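You operate a simulated robot arm through the tools that you are given. There is no shell and no other tool.

You run a simulated robot arm. Do the job below in one go: nothing can be reset, and whatever is moved stays where it is left.

JOB
Pack the NOW card's order, shut the case and file the card.
Fine: only the bundle that the card names goes in; short flaps first; the card ends in the DONE slot, print facing out; the NEXT card stays.

It is judged by the outcome, as a careful person would: the job done as asked, and still so three seconds after it is handed in. It fails if anything else is knocked over, pushed out of place, dropped, spilled or broken.

ROBOT AND FRAMES
A 7-joint arm with a three-finger gripper, fixed in place. Base frame: the origin is on the floor under the middle of its stand, x ahead of it, y to its left, z up; the work surface is at about z = 620. Readings come in mm, degrees, newtons and seconds.
With the tool pointing down near the work surface it reaches from about 100 to 840 mm from the base axis. Its first joint turns from -166.0 to 166.0 degrees. Payload 2.94 kg.
The TCP is the grasp point between the finger pads, 30 mm short of the fingertips. In the tool frame z runs along the fingers and y along their closing line. The gripper opens to 132 mm; its body begins 107 mm behind the TCP.
Orientation is told as [roll, pitch, yaw] about the base's x, y, z axes, in that order, counted from this pose: with the fingers straight down and closing along the base's y, the tool's x points along the base's -x, its y along +y and its z along -z.

CONTROLS
- The arm moves only by the tool apply_moves. Its argument "commands" is a list of rows, each a list of 3 entries, a list of its own where there are three numbers: the closure, from 0 (fully open) to 1 (shut), then the shift along the tool's x, y, z in mm, then the turn, a rotation vector about the tool's x, y, z in degrees. In form: [[gripper, [x, y, z], [wx, wy, wz]], ...]. A call has 1 to 20 rows; each row shifts and turns the commanded pose from where the row before left it, along the tool's axes as they then stand. Each row takes 0.2 s and may step no farther than 50 mm and 8.6 degrees from the row before; otherwise, or with a gripper value out of range, the whole call is refused. A pose out of reach is approached as far as the arm can. The call stops where the force on the tool passes 40 N (or 10 N more than at its start, if that is more) or the arm is blocked; 0.2 s more then pass. The fingers move at their own pace (about 37.4 mm/s each) and stop on an object; they squeeze with about 30 N. The grip force told is the motor's: it shows also when the fingers shut on nothing. Time passes only in rows, and 0.2 s behind the last, so rows that do not move let the fingers close. The reply holds the time, the measured pose of the TCP, the force on the tool along the base axes, the opening and the grip force, in the units named above and with some noise, with the torque about the TCP (base axes, N m) and any sound that the robot's microphone picked up, and new pictures: "pictures" is both (left out), scene, wrist or none.
- Cameras (640 x 400 px; columns grow to the right, rows downward): "scene" is fixed at [48.4, -499, 1367.5]; the picture's right is [0.71, -0.70, 0.00], its down [-0.35, -0.35, -0.87] and it looks along [0.61, 0.62, -0.49] (base axes); focal length 304 px, centre (320, 200). "wrist" rides on the gripper at [72, 3, -144] in the tool frame; the picture's right is [-0.04, 1.00, 0.00], its down [-0.88, -0.04, -0.48] and it looks along [-0.47, -0.02, 0.88] (tool axes); focal length 256 px, centre (320, 200). There is no depth. A picture from a camera that has moved, and an enlarged one, comes with that camera's place and axes in the base frame and with its lens.
- slide_trunk(by): moves the trunk up (or, below 0, down) by that many mm; the arm rides with it, the base frame stays. It gives what a move gives, with no picture.
- zoom(camera, box): a new picture of the part [left, top, right, bottom] of that camera's present view, enlarged. The clock stands still meanwhile.
- job_done(): hands the job in; it is judged then, once.

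Places have to be worked out from the pictures, the camera data and where the tool is seen. Open the gripper and draw the arm clear of the work before you hand the job in, unless the task says otherwise.

The tools are called as a command line: name --argument value ..., lists and objects as JSON in quotes. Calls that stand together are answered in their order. apply_moves: Moves the arm, as the interface text tells. Its arguments: {"type":"object","properties":{"commands":{"type":"array"},"pictures":{"type":"string","enum":["both","scene","wrist","none"]}},"required":["commands"]} The other tools are called the same way: slide_trunk (by) moves the trunk up or down; zoom (camera, box) takes an enlarged picture of a part of a camera's view; job_done () hands the job in.

At the start:

```text
time_s: 0.0
position: [675.5, 71.0, 1183.6]
orientation: [-0.1, 0.0, 0.1]
force: [0.5, 0.0, 0.2]
wrist_torque: [-0.01, -0.01, 0.01]
width: 131.9
grasp_force: 0.2
trunk travel left (down, up): [-275.0, 265.0]
```

scene: 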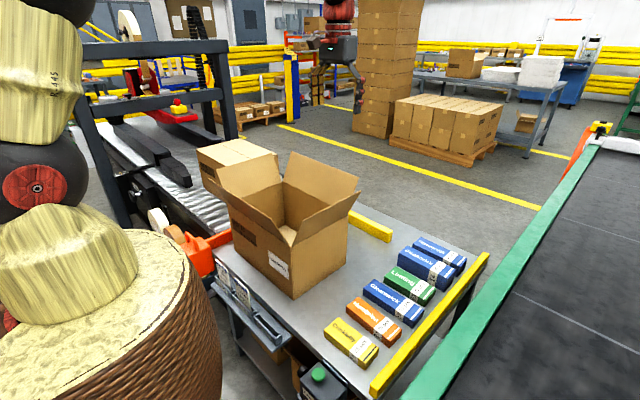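
wrist: 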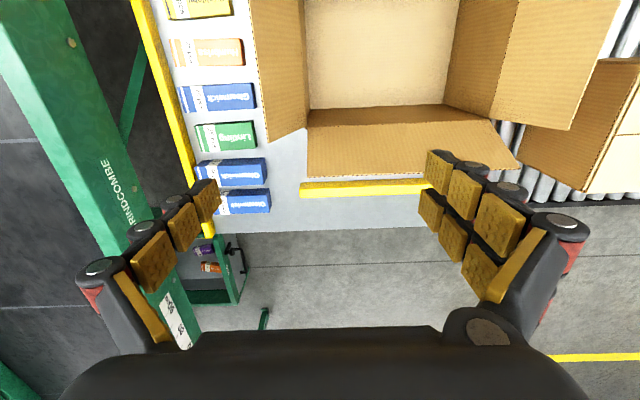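

The scene shows an open case, six labelled bundles and card holders at the table's near edge. I'll zoom in to read the cards and labels before moving.

zoom --camera "scene" --box '[200, 240, 320, 360]'

zoom --camera "scene" --box '[310, 230, 480, 370]'

zoom --camera "scene" --box '[190, 130, 370, 300]'

zoom --camera "wrist" --box '[150, 0, 310, 220]'

```text
3.33 times, centred on (260, 300) of scene
camera zoom: at [48.4, -499.0, 1367.5], right [0.71, -0.7, 0.0], down [-0.35, -0.35, -0.87], along [0.61, 0.62, -0.49], focal length 1014 px, centre (520, -133)
```

zoom: 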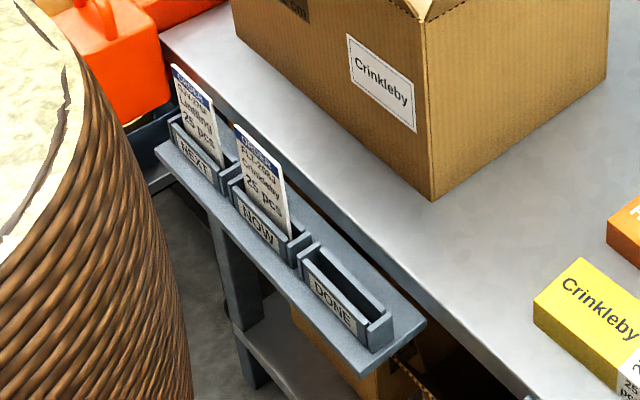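

```text
2.86 times, centred on (395, 300) of scene
camera zoom: at [48.4, -499.0, 1367.5], right [0.71, -0.7, 0.0], down [-0.35, -0.35, -0.87], along [0.61, 0.62, -0.49], focal length 869 px, centre (106, -86)
```

zoom: 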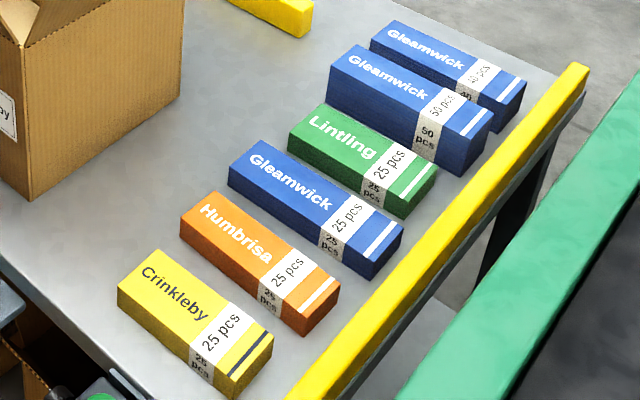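

```text
2.35 times, centred on (280, 215) of scene
camera zoom: at [48.4, -499.0, 1367.5], right [0.71, -0.7, 0.0], down [-0.35, -0.35, -0.87], along [0.61, 0.62, -0.49], focal length 716 px, centre (414, 165)
```

zoom: 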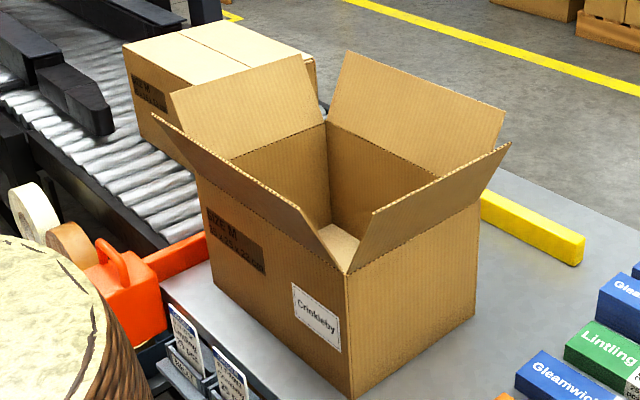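

```text
1.82 times, centred on (230, 110) of wrist
camera zoom: at [603.5, 74.4, 1325.8], right [0.04, 1.0, 0.0], down [0.88, -0.04, 0.48], along [0.47, -0.02, -0.88], focal length 465 px, centre (484, 364)
```

zoom: 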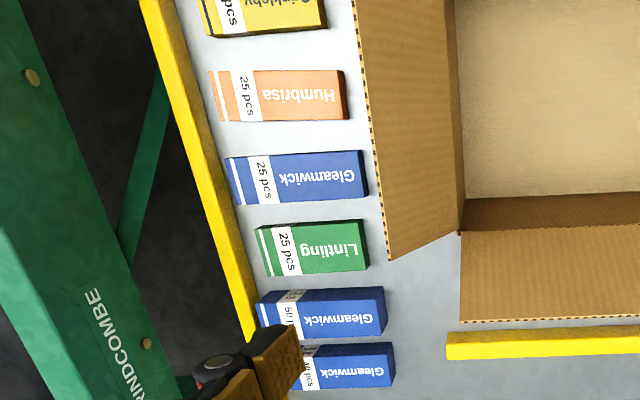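

The NOW card seems to read Crinkleby 25 pcs. I'll enlarge it further to be sure.

zoom --camera "scene" --box '[225, 255, 285, 315]'

zoom --camera "scene" --box '[240, 300, 340, 400]'

zoom --camera "wrist" --box '[240, 0, 640, 220]'

```text
6.67 times, centred on (255, 285) of scene
camera zoom: at [48.4, -499.0, 1367.5], right [0.71, -0.7, 0.0], down [-0.35, -0.35, -0.87], along [0.61, 0.62, -0.49], focal length 2028 px, centre (753, -367)
```

zoom: 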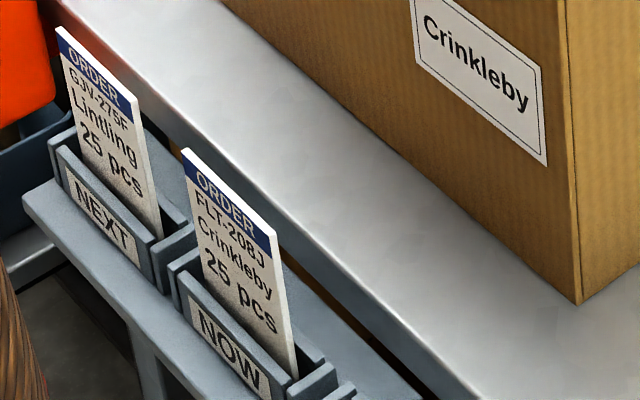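

```text
4.00 times, centred on (290, 350) of scene
camera zoom: at [48.4, -499.0, 1367.5], right [0.71, -0.7, 0.0], down [-0.35, -0.35, -0.87], along [0.61, 0.62, -0.49], focal length 1217 px, centre (440, -400)
```

zoom: 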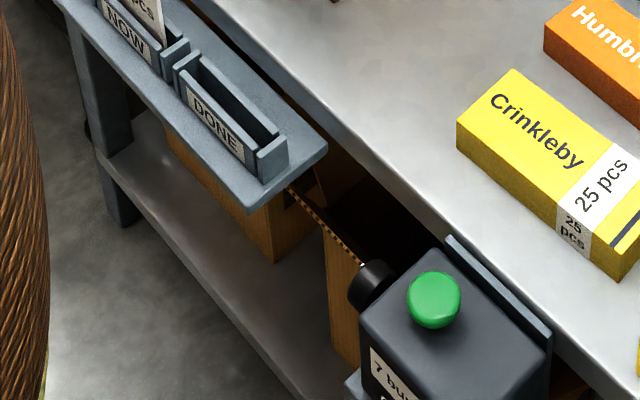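

```text
1.60 times, centred on (440, 110) of wrist
camera zoom: at [603.5, 74.4, 1325.8], right [0.04, 1.0, 0.0], down [0.88, -0.04, 0.48], along [0.47, -0.02, -0.88], focal length 410 px, centre (128, 344)
```

zoom: 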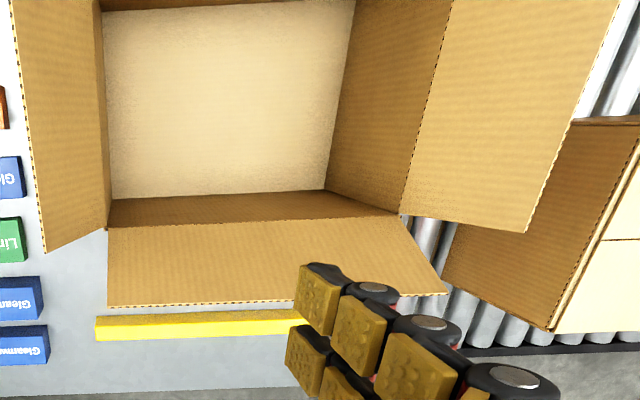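

The NOW card reads "FLT-208J Crinkleby 25 pcs", and the only match is the yellow bundle, at about x 474, y -186 and 30 mm tall. The case spans about x 470–708, y 40–383, with its top at z 833, so the short flaps are those at the y 40 and y 383 ends. I'll move high over the yellow bundle and turn the gripper so it closes along base x.

apply_moves --commands '[[0, [28.7, -36.7, 0], [0, 0, 0]], [0, [28.7, -36.7, 0], [0, 0, 0]], [0, [28.7, -36.7, 0], [0, 0, 0]], [0, [28.7, -36.7, 0], [0, 0, 0]], [0, [28.7, -36.7, 0], [0, 0, 0]], [0, [28.7, -36.7, 0], [0, 0, 0]], [0, [28.7, -36.7, 0], [0, 0, 0]], [0, [0, 0, 0], [0, 0, -8.18]], [0, [0, 0, 0], [0, 0, -8.18]], [0, [0, 0, 0], [0, 0, -8.18]], [0, [0, 0, 0], [0, 0, -8.18]], [0, [0, 0, 0], [0, 0, -8.18]], [0, [0, 0, 0], [0, 0, -8.18]], [0, [0, 0, 0], [0, 0, -8.18]], [0, [0, 0, 0], [0, 0, -8.18]], [0, [0, 0, 0], [0, 0, -8.18]], [0, [0, 0, 0], [0, 0, -8.18]], [0, [0, 0, 0], [0, 0, -8.2]]]' --pictures "both"

```text
time_s: 3.8
position: [472.9, -185.5, 1183.5]
orientation: [0.0, 0.1, 90.1]
force: [-0.4, -0.1, -0.1]
wrist_torque: [-0.02, 0.01, 0.03]
width: 132.1
grasp_force: 0.0
trunk travel left (down, up): [-275.0, 265.0]
camera wrist: at [471.0, -257.9, 1325.8], right [-1.0, 0.04, 0.0], down [0.04, 0.88, 0.48], along [0.02, 0.48, -0.88], focal length 256 px, centre (320, 200)
```

scene: 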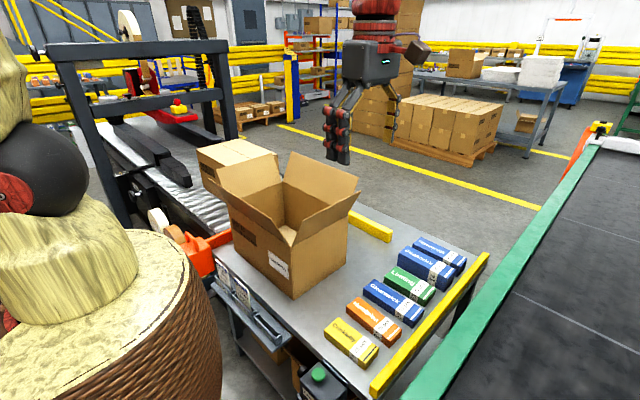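
wrist: 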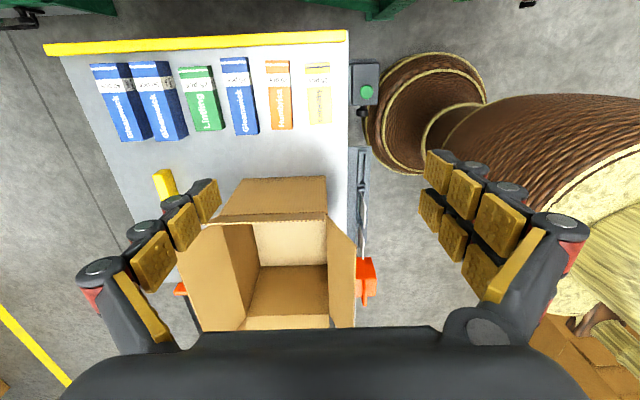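

The turn worked. This view covers the whole table, so I'll zoom in to measure the bundles, the card rack and the case.

zoom --camera "wrist" --box '[220, 40, 400, 150]'

zoom --camera "wrist" --box '[320, 120, 400, 300]'

zoom --camera "wrist" --box '[140, 140, 400, 340]'

```text
3.56 times, centred on (310, 95) of wrist
camera zoom: at [471.0, -257.9, 1325.8], right [-1.0, 0.04, 0.0], down [0.04, 0.88, 0.48], along [0.02, 0.48, -0.88], focal length 910 px, centre (356, 573)
```

zoom: 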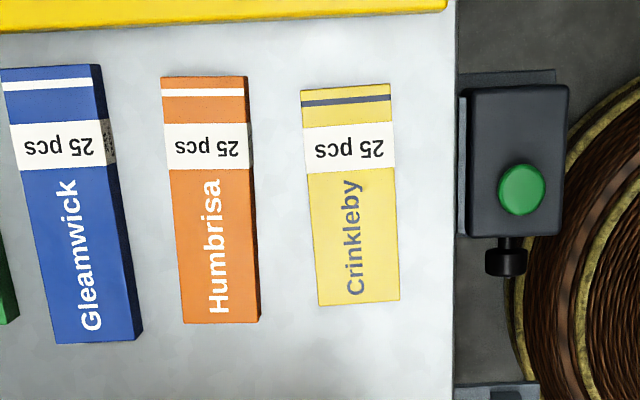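

```text
2.22 times, centred on (360, 210) of wrist
camera zoom: at [471.0, -257.9, 1325.8], right [-1.0, 0.04, 0.0], down [0.04, 0.88, 0.48], along [0.02, 0.48, -0.88], focal length 569 px, centre (231, 178)
```

zoom: 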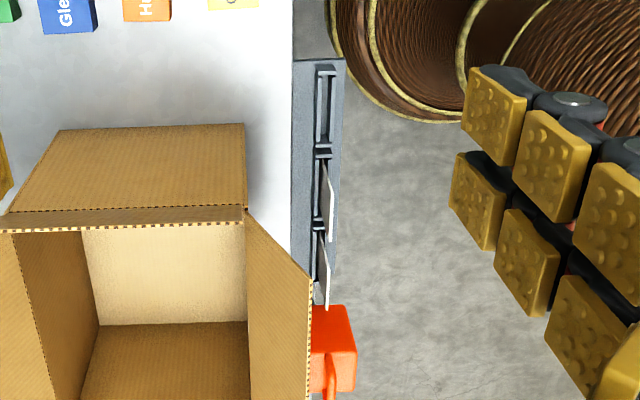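

```text
2.00 times, centred on (270, 240) of wrist
camera zoom: at [471.0, -257.9, 1325.8], right [-1.0, 0.04, 0.0], down [0.04, 0.88, 0.48], along [0.02, 0.48, -0.88], focal length 512 px, centre (420, 120)
```

zoom: 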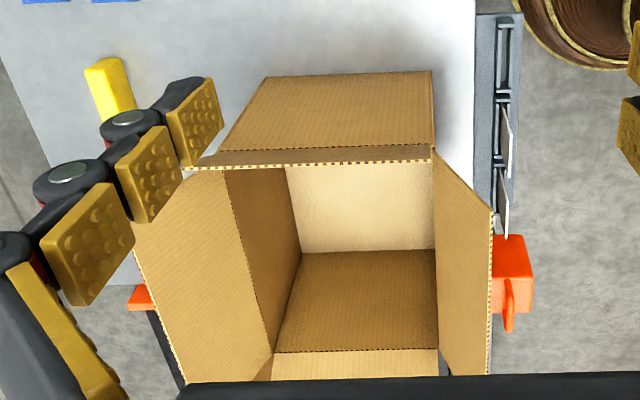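

Bundle centre measures about (476, -186), with the orange bundle's side only about 35–40 mm from it. I need to know how thick the finger is, so I'll zoom in on the gripper.

zoom --camera "scene" --box '[300, 20, 440, 180]'

zoom --camera "wrist" --box '[60, 130, 260, 350]'

```text
2.50 times, centred on (370, 100) of scene
camera zoom: at [48.4, -499.0, 1367.5], right [0.71, -0.7, 0.0], down [-0.35, -0.35, -0.87], along [0.61, 0.62, -0.49], focal length 761 px, centre (195, 450)
```

zoom: 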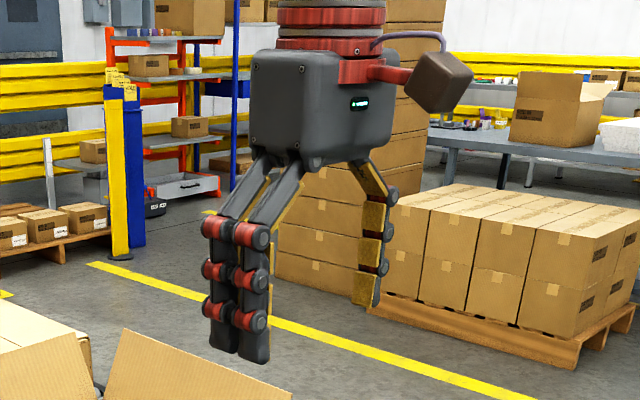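

```text
1.82 times, centred on (160, 240) of wrist
camera zoom: at [471.0, -257.9, 1325.8], right [-1.0, 0.04, 0.0], down [0.04, 0.88, 0.48], along [0.02, 0.48, -0.88], focal length 465 px, centre (611, 127)
```

zoom: 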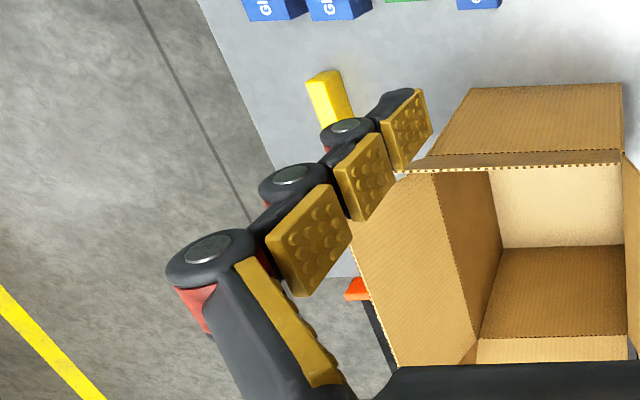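

The fingertips look about 20–25 mm thick, so they will fit the gap if I open only to about 74 mm. I'll descend over the yellow bundle with the fingers partly closed and stop well above it to re-measure.

apply_moves --commands '[[0.44, [0, 0, 47], [0, 0, 0]], [0.44, [0, 0, 47], [0, 0, 0]], [0.44, [0, 0, 47], [0, 0, 0]], [0.44, [0, 0, 47], [0, 0, 0]], [0.44, [0, 0, 47], [0, 0, 0]], [0.44, [0, 0, 47], [0, 0, 0]], [0.44, [0, 0, 47], [0, 0, 0]], [0.44, [0, 0, 47], [0, 0, 0]], [0.44, [0, 0, 0], [0, 0, 0]]]' --pictures "both"

```text
time_s: 5.8
position: [474.9, -186.0, 806.8]
orientation: [0.0, 0.1, 90.0]
force: [-0.7, -0.7, 0.5]
wrist_torque: [0.02, 0.0, 0.01]
width: 74.0
grasp_force: 0.1
trunk travel left (down, up): [-275.0, 265.0]
camera wrist: at [472.7, -258.3, 950.0], right [-1.0, 0.04, 0.0], down [0.04, 0.88, 0.48], along [0.02, 0.48, -0.88], focal length 256 px, centre (320, 200)
```

scene: 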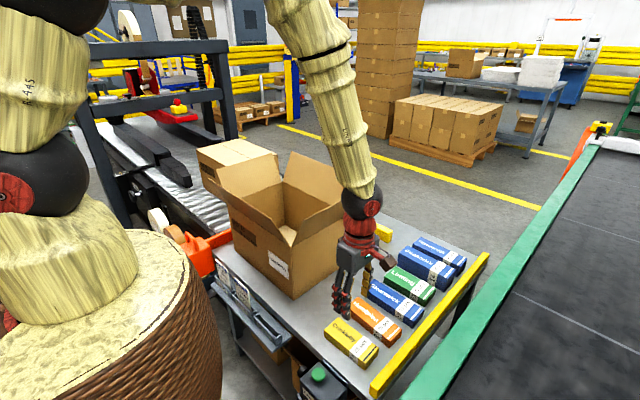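
wrist: 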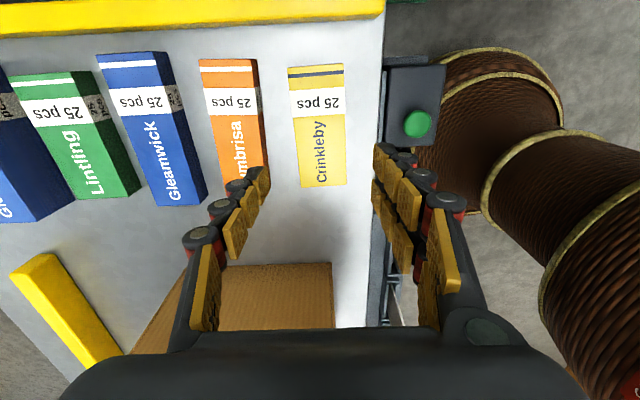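

The fingers are at 74 mm and parallel. I'll zoom in to refine the bundle's place and yaw, and check the gap to the orange one.

zoom --camera "wrist" --box '[180, 40, 400, 220]'

zoom --camera "scene" --box '[310, 210, 430, 380]'

```text
2.22 times, centred on (290, 130) of wrist
camera zoom: at [472.7, -258.3, 950.0], right [-1.0, 0.04, 0.0], down [0.04, 0.88, 0.48], along [0.02, 0.48, -0.88], focal length 569 px, centre (387, 356)
```

zoom: 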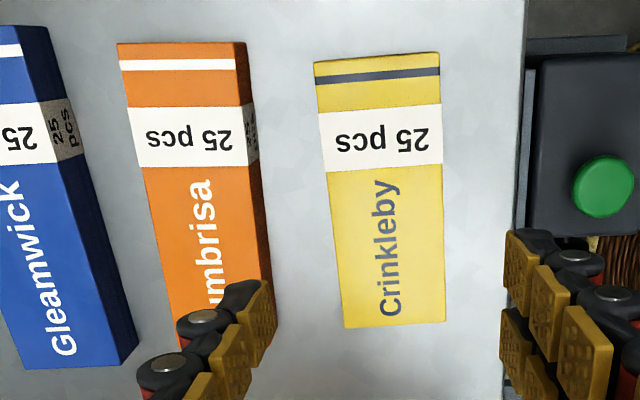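

```text
2.35 times, centred on (370, 295) of scene
camera zoom: at [48.4, -499.0, 1367.5], right [0.71, -0.7, 0.0], down [-0.35, -0.35, -0.87], along [0.61, 0.62, -0.49], focal length 716 px, centre (202, -24)
```

zoom: 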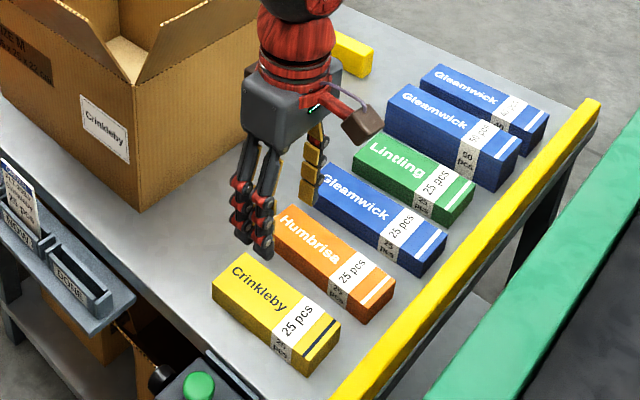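

Refined bundle: centre about (475.6, -185.7), about 59 mm wide, yaw about +1.5°, with a gap of about 40 mm to the orange one. I'll align and descend until the fingertips are about 4 mm above the table.

apply_moves --commands '[[0.44, [0, -0.7, 40], [0, 0, -1.5]], [0.44, [0, 0, 40], [0, 0, 0]], [0.44, [0, 0, 35], [0, 0, 0]], [0.44, [0, 0, 20], [0, 0, 0]], [0.44, [0, 0, 10], [0, 0, 0]], [0.44, [0, 0, 7], [0, 0, 0]], [0.44, [0, 0, 0], [0, 0, 0]]]' --pictures "both"

```text
time_s: 7.4
position: [472.5, -187.5, 656.5]
orientation: [0.1, 0.0, 91.4]
force: [-0.3, -0.7, -0.5]
wrist_torque: [-0.03, -0.03, 0.07]
width: 73.7
grasp_force: 0.0
trunk travel left (down, up): [-275.0, 265.0]
camera wrist: at [473.1, -259.1, 799.4], right [-1.0, 0.02, 0.0], down [0.02, 0.88, 0.48], along [0.01, 0.48, -0.88], focal length 256 px, centre (320, 200)
```

scene: 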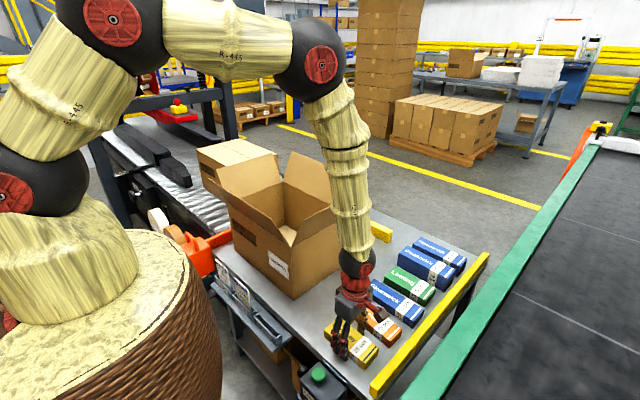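
wrist: 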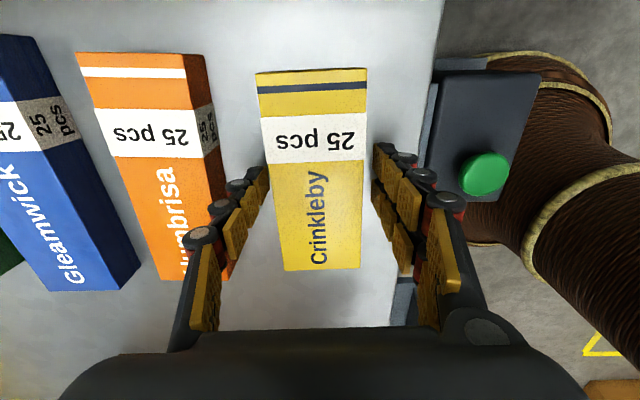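

The fingers straddle the yellow bundle and no contact force shows. I'll take a close look at the clearances before closing.

zoom --camera "wrist" --box '[190, 60, 450, 280]'

zoom --camera "scene" --box '[310, 260, 410, 380]'

```text
1.82 times, centred on (320, 170) of wrist
camera zoom: at [473.1, -259.1, 799.4], right [-1.0, 0.02, 0.0], down [0.02, 0.88, 0.48], along [0.01, 0.48, -0.88], focal length 465 px, centre (320, 254)
```

zoom: 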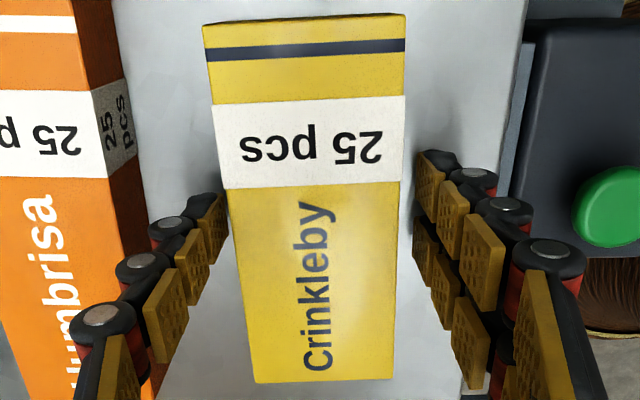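

```text
3.33 times, centred on (360, 320) of scene
camera zoom: at [48.4, -499.0, 1367.5], right [0.71, -0.7, 0.0], down [-0.35, -0.35, -0.87], along [0.61, 0.62, -0.49], focal length 1014 px, centre (187, -200)
```

zoom: 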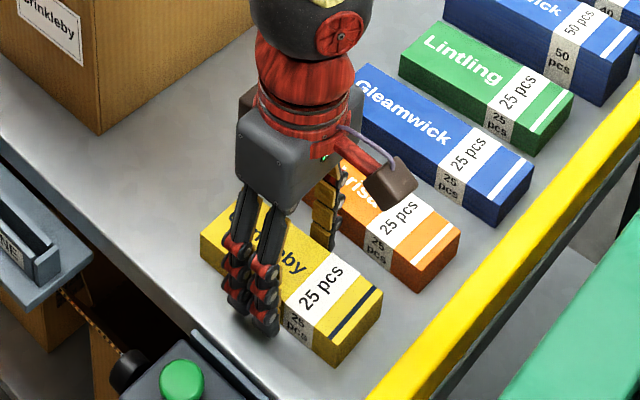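

Clearances look fine on both sides, so I'll close on the bundle.

apply_moves --commands '[[0.7, [0, 0, 0], [0, 0, 0]], [0.7, [0, 0, 0], [0, 0, 0]], [0.7, [0, 0, 0], [0, 0, 0]], [0.7, [0, 0, 0], [0, 0, 0]]]' --pictures "wrist"

```text
time_s: 8.4
position: [473.9, -187.4, 657.3]
orientation: [0.0, 0.0, 91.5]
force: [0.6, -0.6, 1.7]
wrist_torque: [-0.02, -0.04, 0.01]
width: 59.1
grasp_force: 30.1
trunk travel left (down, up): [-275.0, 265.0]
camera wrist: at [473.2, -259.1, 799.8], right [-1.0, 0.02, 0.0], down [0.02, 0.88, 0.48], along [0.01, 0.48, -0.88], focal length 256 px, centre (320, 200)
```

wrist: 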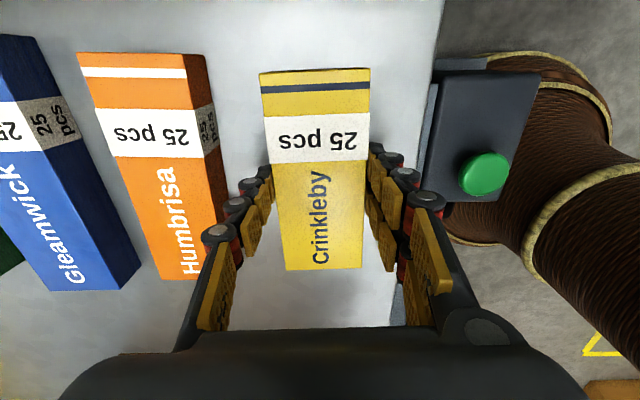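

The bundle is gripped at 59 mm with 30 N. I'll lift it straight up and check that it holds.

apply_moves --commands '[[0.7, [0, 0, -10], [0, 0, 0]], [0.7, [0, 0, -20], [0, 0, 0]], [0.7, [0, 0, -30], [0, 0, 0]], [0.7, [0, 0, -45], [0, 0, 0]], [0.7, [0, 0, -45], [0, 0, 0]], [0.7, [0, 0, -45], [0, 0, 0]], [0.7, [0, 0, -45], [0, 0, 0]], [0.7, [0, 0, -45], [0, 0, 0]], [0.7, [0, 0, -45], [0, 0, 0]], [0.7, [0, 0, -45], [0, 0, 0]]]' --pictures "both"

```text
time_s: 10.6
position: [474.9, -181.3, 1032.3]
orientation: [0.0, 0.0, 91.4]
force: [-1.2, 0.0, -1.4]
wrist_torque: [0.02, -0.05, 0.02]
width: 59.1
grasp_force: 30.1
trunk travel left (down, up): [-275.0, 265.0]
camera wrist: at [475.5, -254.6, 1175.1], right [-1.0, 0.02, 0.0], down [0.02, 0.88, 0.48], along [0.01, 0.48, -0.88], focal length 256 px, centre (320, 200)
```

scene: 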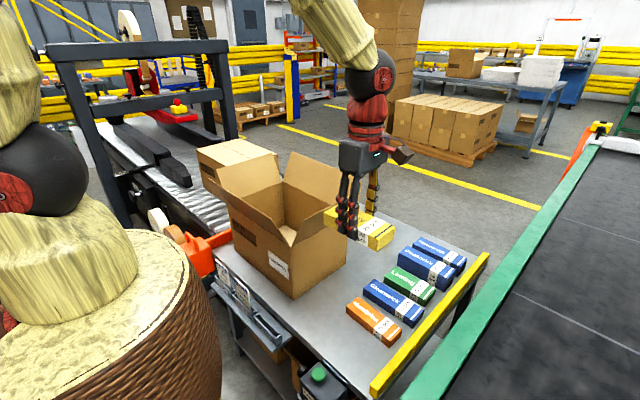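
wrist: 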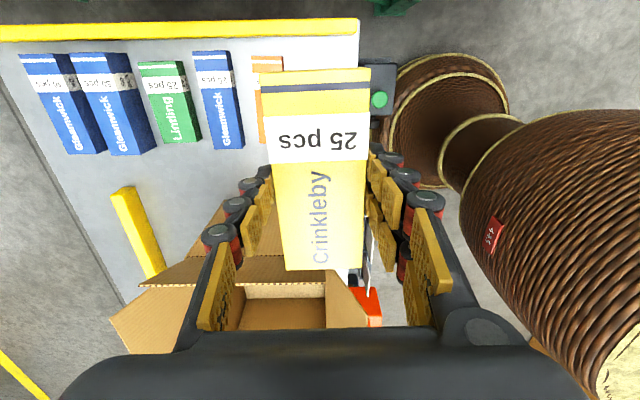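

The bundle is held securely. I'll carry it at this height, above the flap tops, to over the case centre at about (589, 212).

apply_moves --commands '[[0.7, [-43.3, -13.7, -2], [0, 0, 0]], [0.7, [-43.3, -13.7, -2], [0, 0, 0]], [0.7, [-43.3, -13.7, -2], [0, 0, 0]], [0.7, [-43.3, -13.7, -2], [0, 0, 0]], [0.7, [-43.3, -13.7, -2], [0, 0, 0]], [0.7, [-43.3, -13.7, -2], [0, 0, 0]], [0.7, [-43.3, -13.7, -2], [0, 0, 0]], [0.7, [-43.3, -13.7, -2], [0, 0, 0]], [0.7, [-43.3, -13.7, -2], [0, 0, 0]], [0.7, [0, 0, 0], [0, 0, 0]]]' --pictures "both"

```text
time_s: 12.8
position: [588.7, 209.0, 1048.1]
orientation: [-0.1, -0.1, 91.5]
force: [-0.3, 0.7, -1.8]
wrist_torque: [0.01, -0.01, 0.01]
width: 59.3
grasp_force: 29.8
trunk travel left (down, up): [-275.0, 265.0]
camera wrist: at [588.8, 136.7, 1191.6], right [-1.0, 0.02, 0.0], down [0.02, 0.88, 0.48], along [0.01, 0.48, -0.88], focal length 256 px, centre (320, 200)
```

scene: 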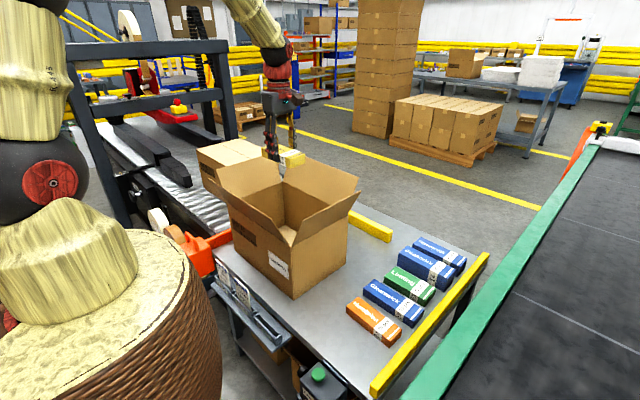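
wrist: 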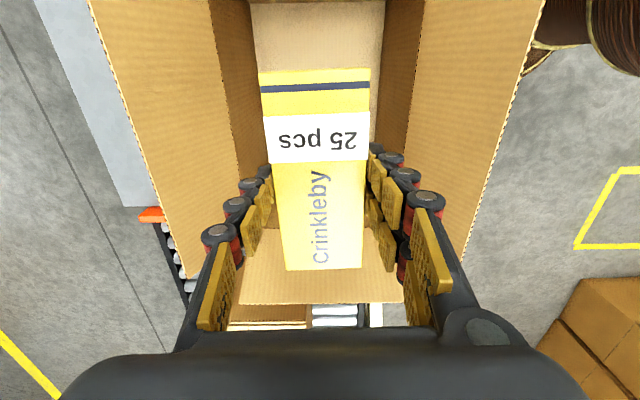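

Case side hinges sit about evenly either side of the bundle, so it is centred. I'll lower it into the case and stop about 25 mm above the floor to check.

apply_moves --commands '[[0.7, [0, 0, 45], [0, 0, 0]], [0.7, [0, 0, 45], [0, 0, 0]], [0.7, [0, 0, 45], [0, 0, 0]], [0.7, [0, 0, 45], [0, 0, 0]], [0.7, [0, 0, 45], [0, 0, 0]], [0.7, [0, 0, 45], [0, 0, 0]], [0.7, [0, 0, 45], [0, 0, 0]], [0.7, [0, 0, 45], [0, 0, 0]], [0.7, [0, 0, 0], [0, 0, 0]]]' --pictures "both"

```text
time_s: 14.8
position: [586.7, 206.9, 691.2]
orientation: [0.0, 0.0, 91.4]
force: [-0.3, 0.3, -1.2]
wrist_torque: [0.03, 0.02, -0.01]
width: 59.4
grasp_force: 30.5
trunk travel left (down, up): [-275.0, 265.0]
camera wrist: at [586.2, 134.2, 832.5], right [-1.0, 0.02, 0.0], down [0.02, 0.88, 0.48], along [0.01, 0.48, -0.88], focal length 256 px, centre (320, 200)
```

scene: 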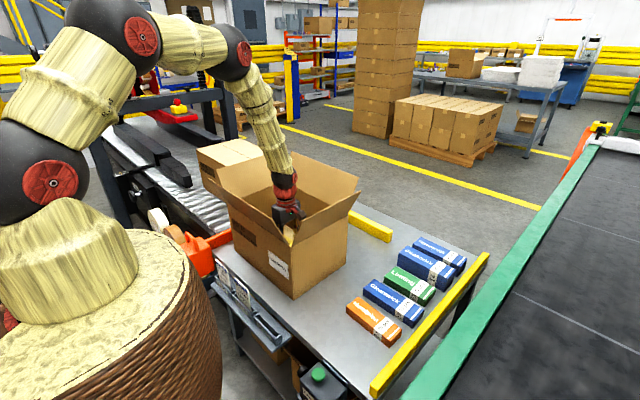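
wrist: 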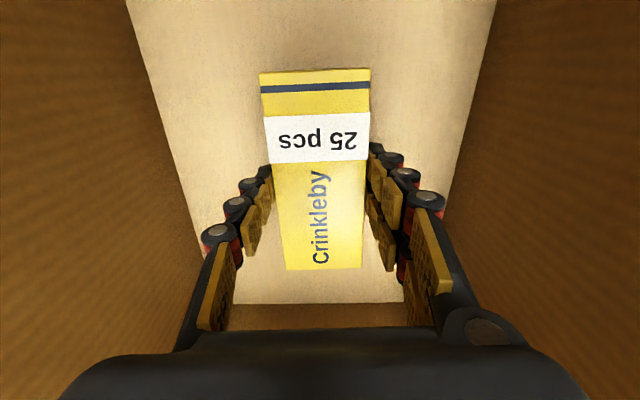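

Now inside the case and centred. I'll lower the last stretch slowly.

apply_moves --commands '[[0.7, [0, 0, 12], [0, 0, 0]], [0.7, [0, 0, 8], [0, 0, 0]], [0.7, [0, 0, 5], [0, 0, 0]], [0.7, [0, 0, 0], [0, 0, 0]]]' --pictures "wrist"

```text
time_s: 15.8
position: [587.1, 206.7, 664.4]
orientation: [0.0, 0.1, 91.4]
force: [-0.3, -0.5, -1.2]
wrist_torque: [0.03, 0.01, 0.01]
width: 59.1
grasp_force: 29.9
trunk travel left (down, up): [-275.0, 265.0]
camera wrist: at [586.4, 134.8, 806.5], right [-1.0, 0.02, 0.0], down [0.02, 0.88, 0.48], along [0.01, 0.48, -0.88], focal length 256 px, centre (320, 200)
```

wrist: 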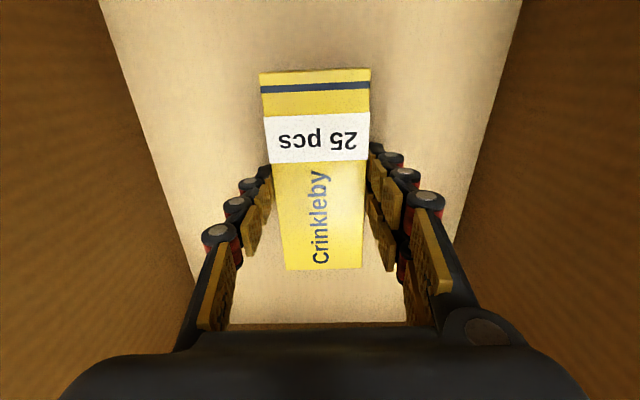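

No contact yet at z 664. I'll step down a few more millimetres.

apply_moves --commands '[[0.7, [0, 0, 3], [0, 0, 0]], [0.7, [0, 0, 2], [0, 0, 0]], [0.7, [0, 0, 0], [0, 0, 0]]]' --pictures "none"

```text
time_s: 16.6
position: [586.7, 206.8, 660.8]
orientation: [-0.2, 0.0, 91.5]
force: [-7.4, -2.8, 32.3]
wrist_torque: [-0.09, 0.37, -0.02]
width: 59.7
grasp_force: 30.2
trunk travel left (down, up): [-275.0, 265.0]
```

The bundle has touched the floor at z about 661 with 32 N of push. I'll ease up 1.5 mm and open slightly.

apply_moves --commands '[[0.7, [0, 0, -1.5], [0, 0, 0]], [0.5, [0, 0, 0], [0, 0, 0]], [0.4, [0, 0, 0], [0, 0, 0]], [0.35, [0, 0, 0], [0, 0, 0]], [0.35, [0, 0, 0], [0, 0, 0]]]' --pictures "wrist"

```text
time_s: 17.8
position: [586.5, 206.0, 659.5]
orientation: [0.1, 0.1, 91.5]
force: [0.3, -0.1, -0.4]
wrist_torque: [0.0, -0.03, 0.0]
width: 85.8
grasp_force: 0.1
trunk travel left (down, up): [-275.0, 265.0]
camera wrist: at [586.4, 135.0, 801.9], right [-1.0, 0.02, 0.0], down [0.02, 0.88, 0.48], along [0.01, 0.48, -0.88], focal length 256 px, centre (320, 200)
```

wrist: 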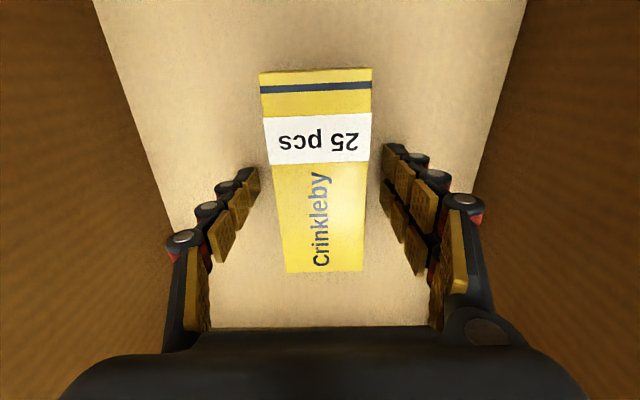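

The bundle is released flat on the case floor. I'll lift straight out to well above the flaps.

apply_moves --commands '[[0.35, [0, 0, -20], [0, 0, 0]], [0.35, [0, 0, -40], [0, 0, 0]], [0.35, [0, 0, -45], [0, 0, 0]], [0.35, [0, 0, -45], [0, 0, 0]], [0.35, [0, 0, -45], [0, 0, 0]], [0.35, [0, 0, -45], [0, 0, 0]], [0.35, [0, 0, -45], [0, 0, 0]], [0.35, [0, 0, -45], [0, 0, 0]], [0.35, [0, 0, -45], [0, 0, 0]], [0.35, [0, 0, -45], [0, 0, 0]], [0.35, [0, 0, -45], [0, 0, 0]], [0.35, [0, 0, 0], [0, 0, 0]]]' --pictures "both"

```text
time_s: 20.4
position: [589.9, 205.8, 1125.1]
orientation: [0.0, 0.0, 91.6]
force: [0.4, 0.2, -0.7]
wrist_torque: [-0.01, -0.01, 0.01]
width: 85.9
grasp_force: 0.1
trunk travel left (down, up): [-275.0, 265.0]
camera wrist: at [590.0, 134.6, 1266.8], right [-1.0, 0.02, 0.0], down [0.02, 0.88, 0.48], along [0.01, 0.48, -0.88], focal length 256 px, centre (320, 200)
```

scene: 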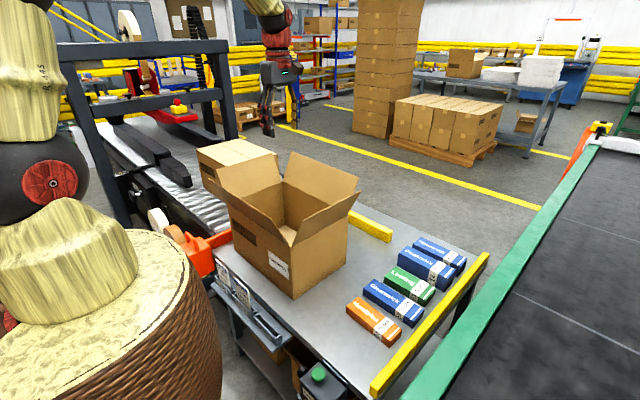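
wrist: 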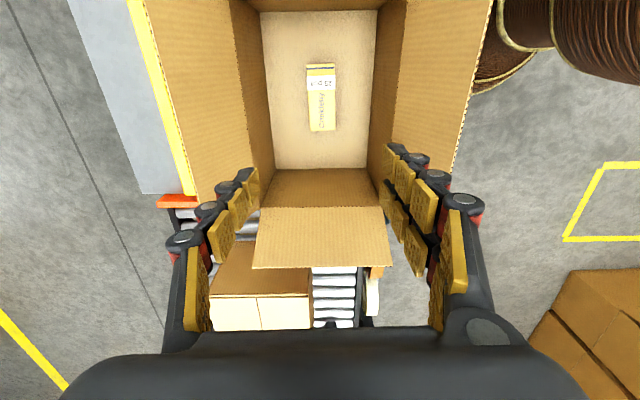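

The bundle lies alone in the case. I'll zoom in to measure the flaps and hinges accurately before folding.

zoom --camera "wrist" --box '[130, 0, 500, 280]'

zoom --camera "scene" --box '[190, 130, 370, 300]'

```text
1.43 times, centred on (315, 140) of wrist
camera zoom: at [590.0, 134.6, 1266.8], right [-1.0, 0.02, 0.0], down [0.02, 0.88, 0.48], along [0.01, 0.48, -0.88], focal length 366 px, centre (327, 286)
```

zoom: 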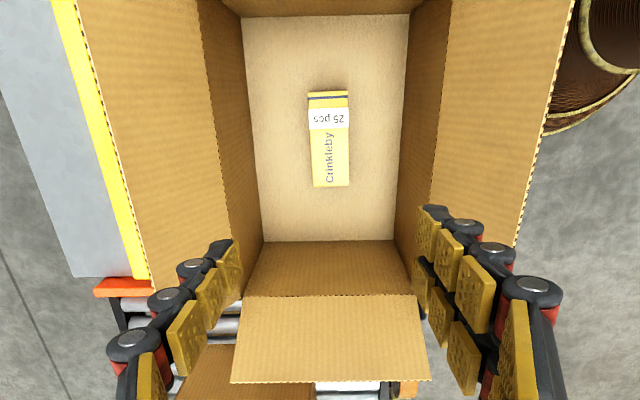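

```text
2.35 times, centred on (280, 215) of scene
camera zoom: at [48.4, -499.0, 1367.5], right [0.71, -0.7, 0.0], down [-0.35, -0.35, -0.87], along [0.61, 0.62, -0.49], focal length 716 px, centre (414, 165)
```

zoom: 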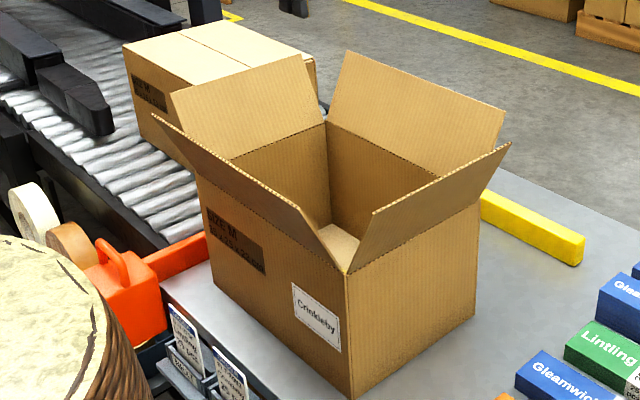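

Case sits at about x 470–710, y 40–383, with hinges at z about 833 and flaps about 120 mm long leaning out about 27°. I'll close the fingers and go to the outside of the y = 40 short flap, keeping high until I'm past it.

apply_moves --commands '[[1, [0, 0, 0], [0, 0, 1.5]], [1, [42, 0, 0], [0, 0, 0]], [1, [42, 0, 0], [0, 0, 0]], [1, [42, 0, 0], [0, 0, 0]], [1, [42, 0, 0], [0, 0, 0]], [1, [42, 0, 0], [0, 0, 0]], [1, [42, 0, 0], [0, 0, 0]], [1, [42, 0, 0], [0, 0, 0]], [1, [0, 0, 46], [0, 0, 0]], [1, [0, 0, 46], [0, 0, 0]], [1, [0, 0, 46], [0, 0, 0]], [1, [0, 0, 46], [0, 0, 0]], [1, [0, 0, 0], [0, 0, 0]]]' --pictures "both"

```text
time_s: 23.2
position: [590.2, -86.3, 938.3]
orientation: [0.1, 0.0, 90.0]
force: [-0.6, 0.8, -0.4]
wrist_torque: [0.01, 0.02, 0.0]
width: 0.2
grasp_force: 28.7
trunk travel left (down, up): [-275.0, 265.0]
camera wrist: at [588.0, -158.1, 1081.0], right [-1.0, 0.04, 0.0], down [0.04, 0.88, 0.48], along [0.02, 0.48, -0.88], focal length 256 px, centre (320, 200)
```

scene: 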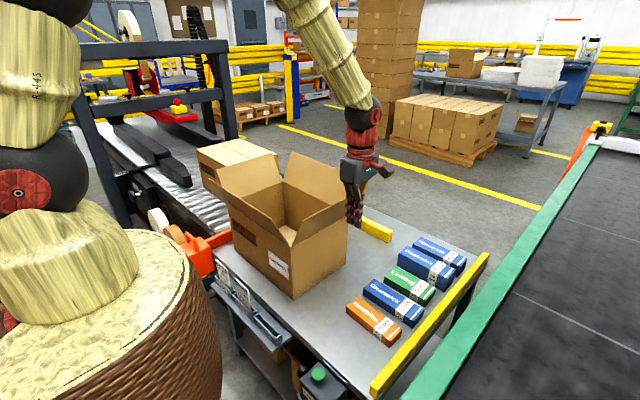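
wrist: 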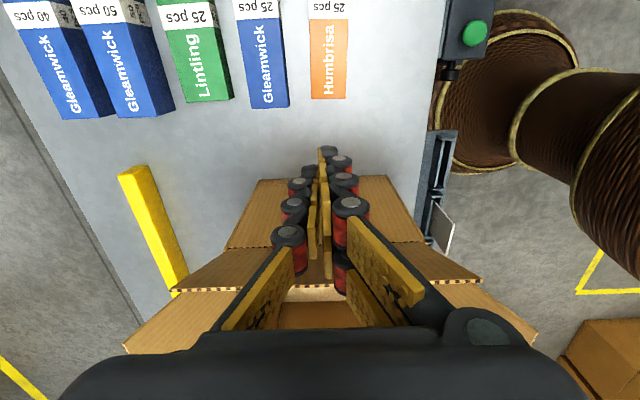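

Fingers are shut and sit just outside the y = 40 flap, tips at about z 908. I'll sweep inward (+y) slowly so the flap swings past vertical.

apply_moves --commands '[[1, [-20, 0, 0], [0, 0, 0]], [1, [-20, 0, 0], [0, 0, 0]], [1, [-16, 0, 0], [0, 0, 0]], [1, [-16, 0, 0], [0, 0, 0]], [1, [-16, 0, 0], [0, 0, 0]], [1, [-16, 0, 0], [0, 0, 0]], [1, [-16, 0, 0], [0, 0, 0]], [1, [-16, 0, 0], [0, 0, 0]], [1, [-10, 0, 0], [0, 0, 0]]]' --pictures "both"

```text
time_s: 24.4
position: [590.9, -4.9, 946.0]
orientation: [-0.6, 0.1, 90.1]
force: [-8.6, -5.3, 21.0]
wrist_torque: [0.5, -0.07, 0.42]
width: 0.0
grasp_force: 28.8
trunk travel left (down, up): [-275.0, 265.0]
stopped in row 5: the force on the tool passed its limit at 45 N (the readings are from after the stop); the commanded pose is now the measured one
camera wrist: at [587.5, -77.0, 1088.8], right [-1.0, 0.04, -0.01], down [0.03, 0.88, 0.48], along [0.03, 0.47, -0.88], focal length 256 px, centre (320, 200)
```

scene: 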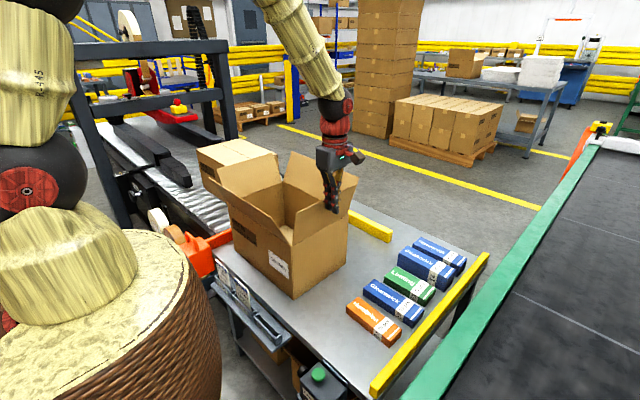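
wrist: 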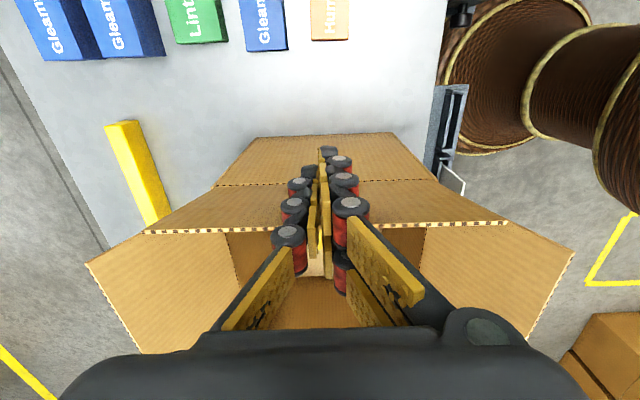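

The sweep stopped at 45 N, with the force mostly upward. The flap's top edge rode up the finger and caught under a knuckle. I'll look closely, then back off and push higher, using only the smooth tip just below the flap edge.

zoom --camera "scene" --box '[190, 100, 390, 300]'

zoom --camera "wrist" --box '[200, 120, 440, 320]'

```text
2.00 times, centred on (290, 200) of scene
camera zoom: at [48.4, -499.0, 1367.5], right [0.71, -0.7, 0.0], down [-0.35, -0.35, -0.87], along [0.61, 0.62, -0.49], focal length 608 px, centre (380, 200)
```

zoom: 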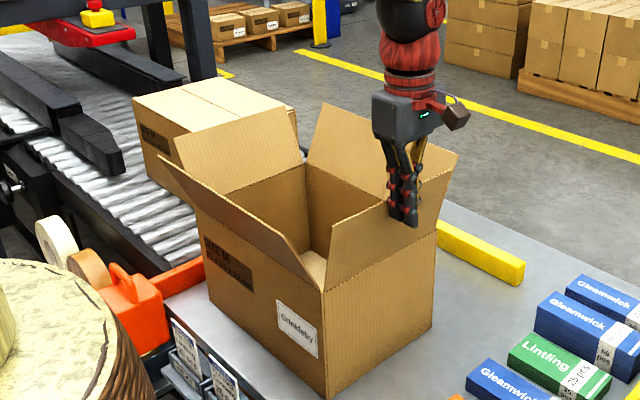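

```text
2.00 times, centred on (320, 220) of wrist
camera zoom: at [587.5, -77.0, 1088.8], right [-1.0, 0.04, -0.01], down [0.03, 0.88, 0.48], along [0.03, 0.47, -0.88], focal length 512 px, centre (320, 160)
```

zoom: 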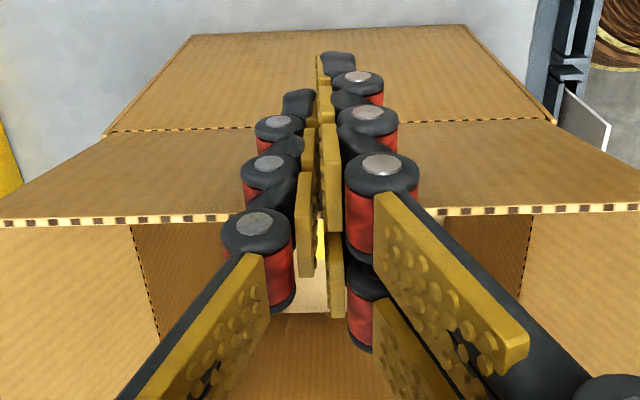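

The flap edge is caught between the knuckles. I'll back out to the outside and raise so the tips sit just under the flap edge.

apply_moves --commands '[[1, [25, 0, 0], [0, 0, 0]], [1, [35, 0, 0], [0, 0, 0]], [1, [0, 0, -20], [0, -0.6, 0]], [1, [0, 0, 0], [0, 0, 0]]]' --pictures "both"

```text
time_s: 25.4
position: [590.4, -62.8, 964.2]
orientation: [-0.4, -0.6, 90.0]
force: [-0.5, 0.6, -0.2]
wrist_torque: [-0.02, -0.02, -0.04]
width: 0.2
grasp_force: 28.4
trunk travel left (down, up): [-275.0, 265.0]
camera wrist: at [587.2, -136.1, 1106.8], right [-1.0, 0.04, -0.01], down [0.04, 0.87, 0.48], along [0.03, 0.48, -0.87], focal length 256 px, centre (320, 200)
```

scene: 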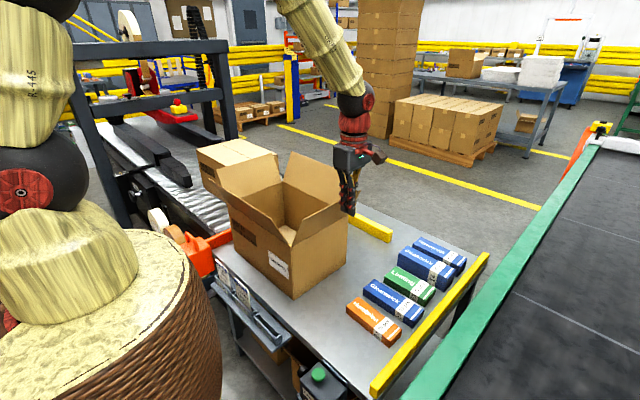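
wrist: 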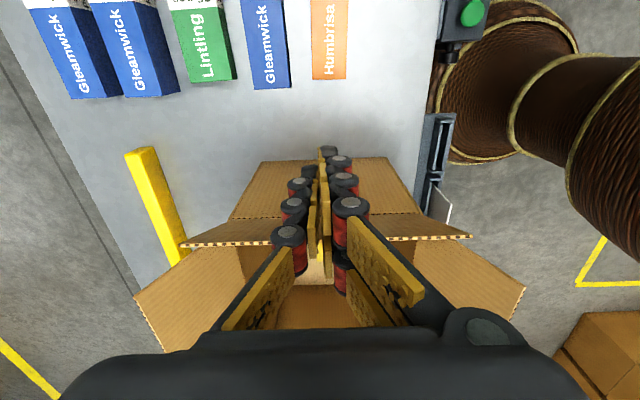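

The flap sprang back to its starting lean (edge at y about -12), so the creases are springy. I'll sweep again with the tips at z about 934, following an arc about the hinge.

apply_moves --commands '[[1, [-16, 0, 0], [0, 0, 0]], [1, [-16, 0, 0], [0, 0, 0]], [1, [-16, 0, 0], [0, 0, 0]], [1, [-16, 0, 0], [0, 0, 0]], [1, [-16, 0, 0], [0, 0, 0]], [1, [-13, 0, 1.5], [0, 0, 0]], [1, [-13, 0, 1.5], [0, 0, 0]], [1, [-12, 0, 5], [0, 0, 0]], [1, [-12, 0, 5], [0, 0, 0]]]' --pictures "both"

```text
time_s: 27.4
position: [590.8, 68.0, 952.2]
orientation: [-0.4, -0.7, 90.0]
force: [-0.4, 0.0, 0.1]
wrist_torque: [-0.03, 0.01, -0.02]
width: 0.1
grasp_force: 29.3
trunk travel left (down, up): [-275.0, 265.0]
camera wrist: at [587.3, -5.7, 1094.2], right [-1.0, 0.04, -0.01], down [0.04, 0.87, 0.48], along [0.03, 0.48, -0.87], focal length 256 px, centre (320, 200)
```

scene: 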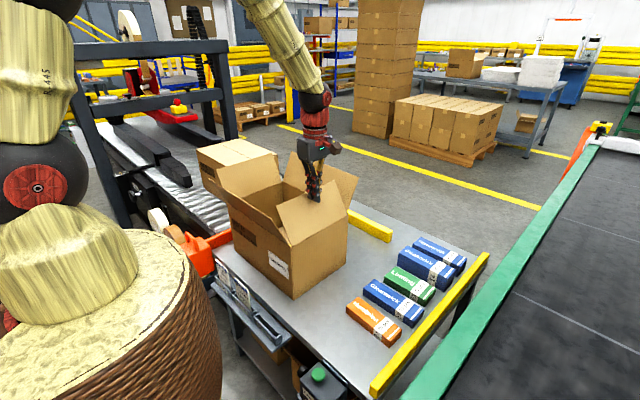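
wrist: 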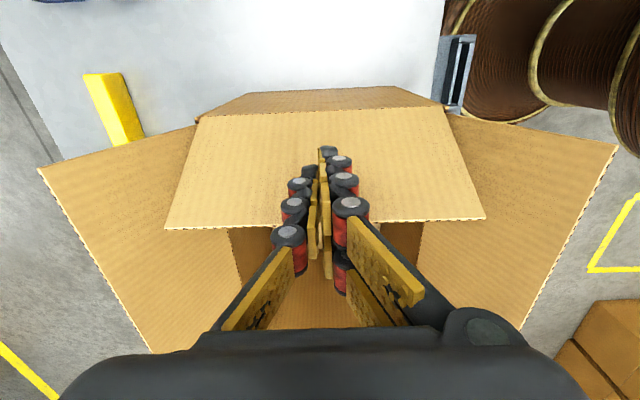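

The flap is past vertical and leaning inward with almost no force. I'll continue the arc down to about flat.

apply_moves --commands '[[1, [-10.5, 0, 8], [0, 0, 0]], [1, [-10.5, 0, 8], [0, 0, 0]], [1, [-8, 0, 10.5], [0, 0, 0]], [1, [-8, 0, 10.5], [0, 0, 0]], [1, [-5, 0, 12], [0, 0, 0]], [1, [-5, 0, 12], [0, 0, 0]], [1, [-1.5, 0, 11.5], [0, 0, 0]], [1, [-1.5, 0, 11.5], [0, 0, 0]], [1, [0, 0, 0], [0, 0, 0]]]' --pictures "both"

```text
time_s: 29.4
position: [593.5, 117.0, 867.7]
orientation: [-0.4, -0.6, 90.0]
force: [0.5, -0.3, -0.2]
wrist_torque: [0.02, 0.01, -0.02]
width: 0.2
grasp_force: 28.1
trunk travel left (down, up): [-275.0, 265.0]
camera wrist: at [589.9, 44.1, 1009.8], right [-1.0, 0.04, -0.01], down [0.04, 0.87, 0.48], along [0.03, 0.48, -0.87], focal length 256 px, centre (320, 200)
```

scene: 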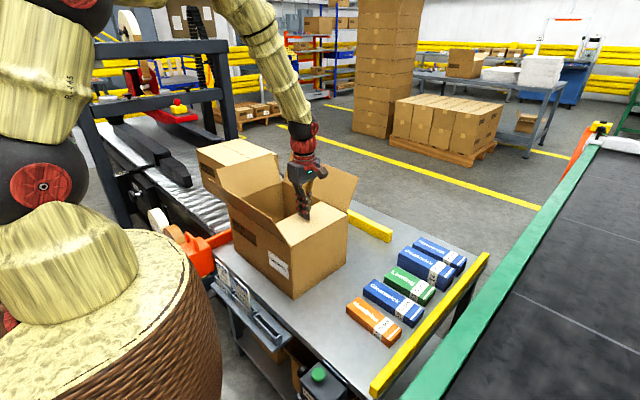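
wrist: 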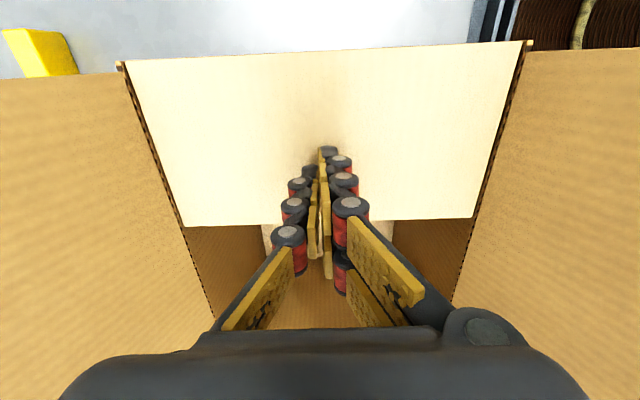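

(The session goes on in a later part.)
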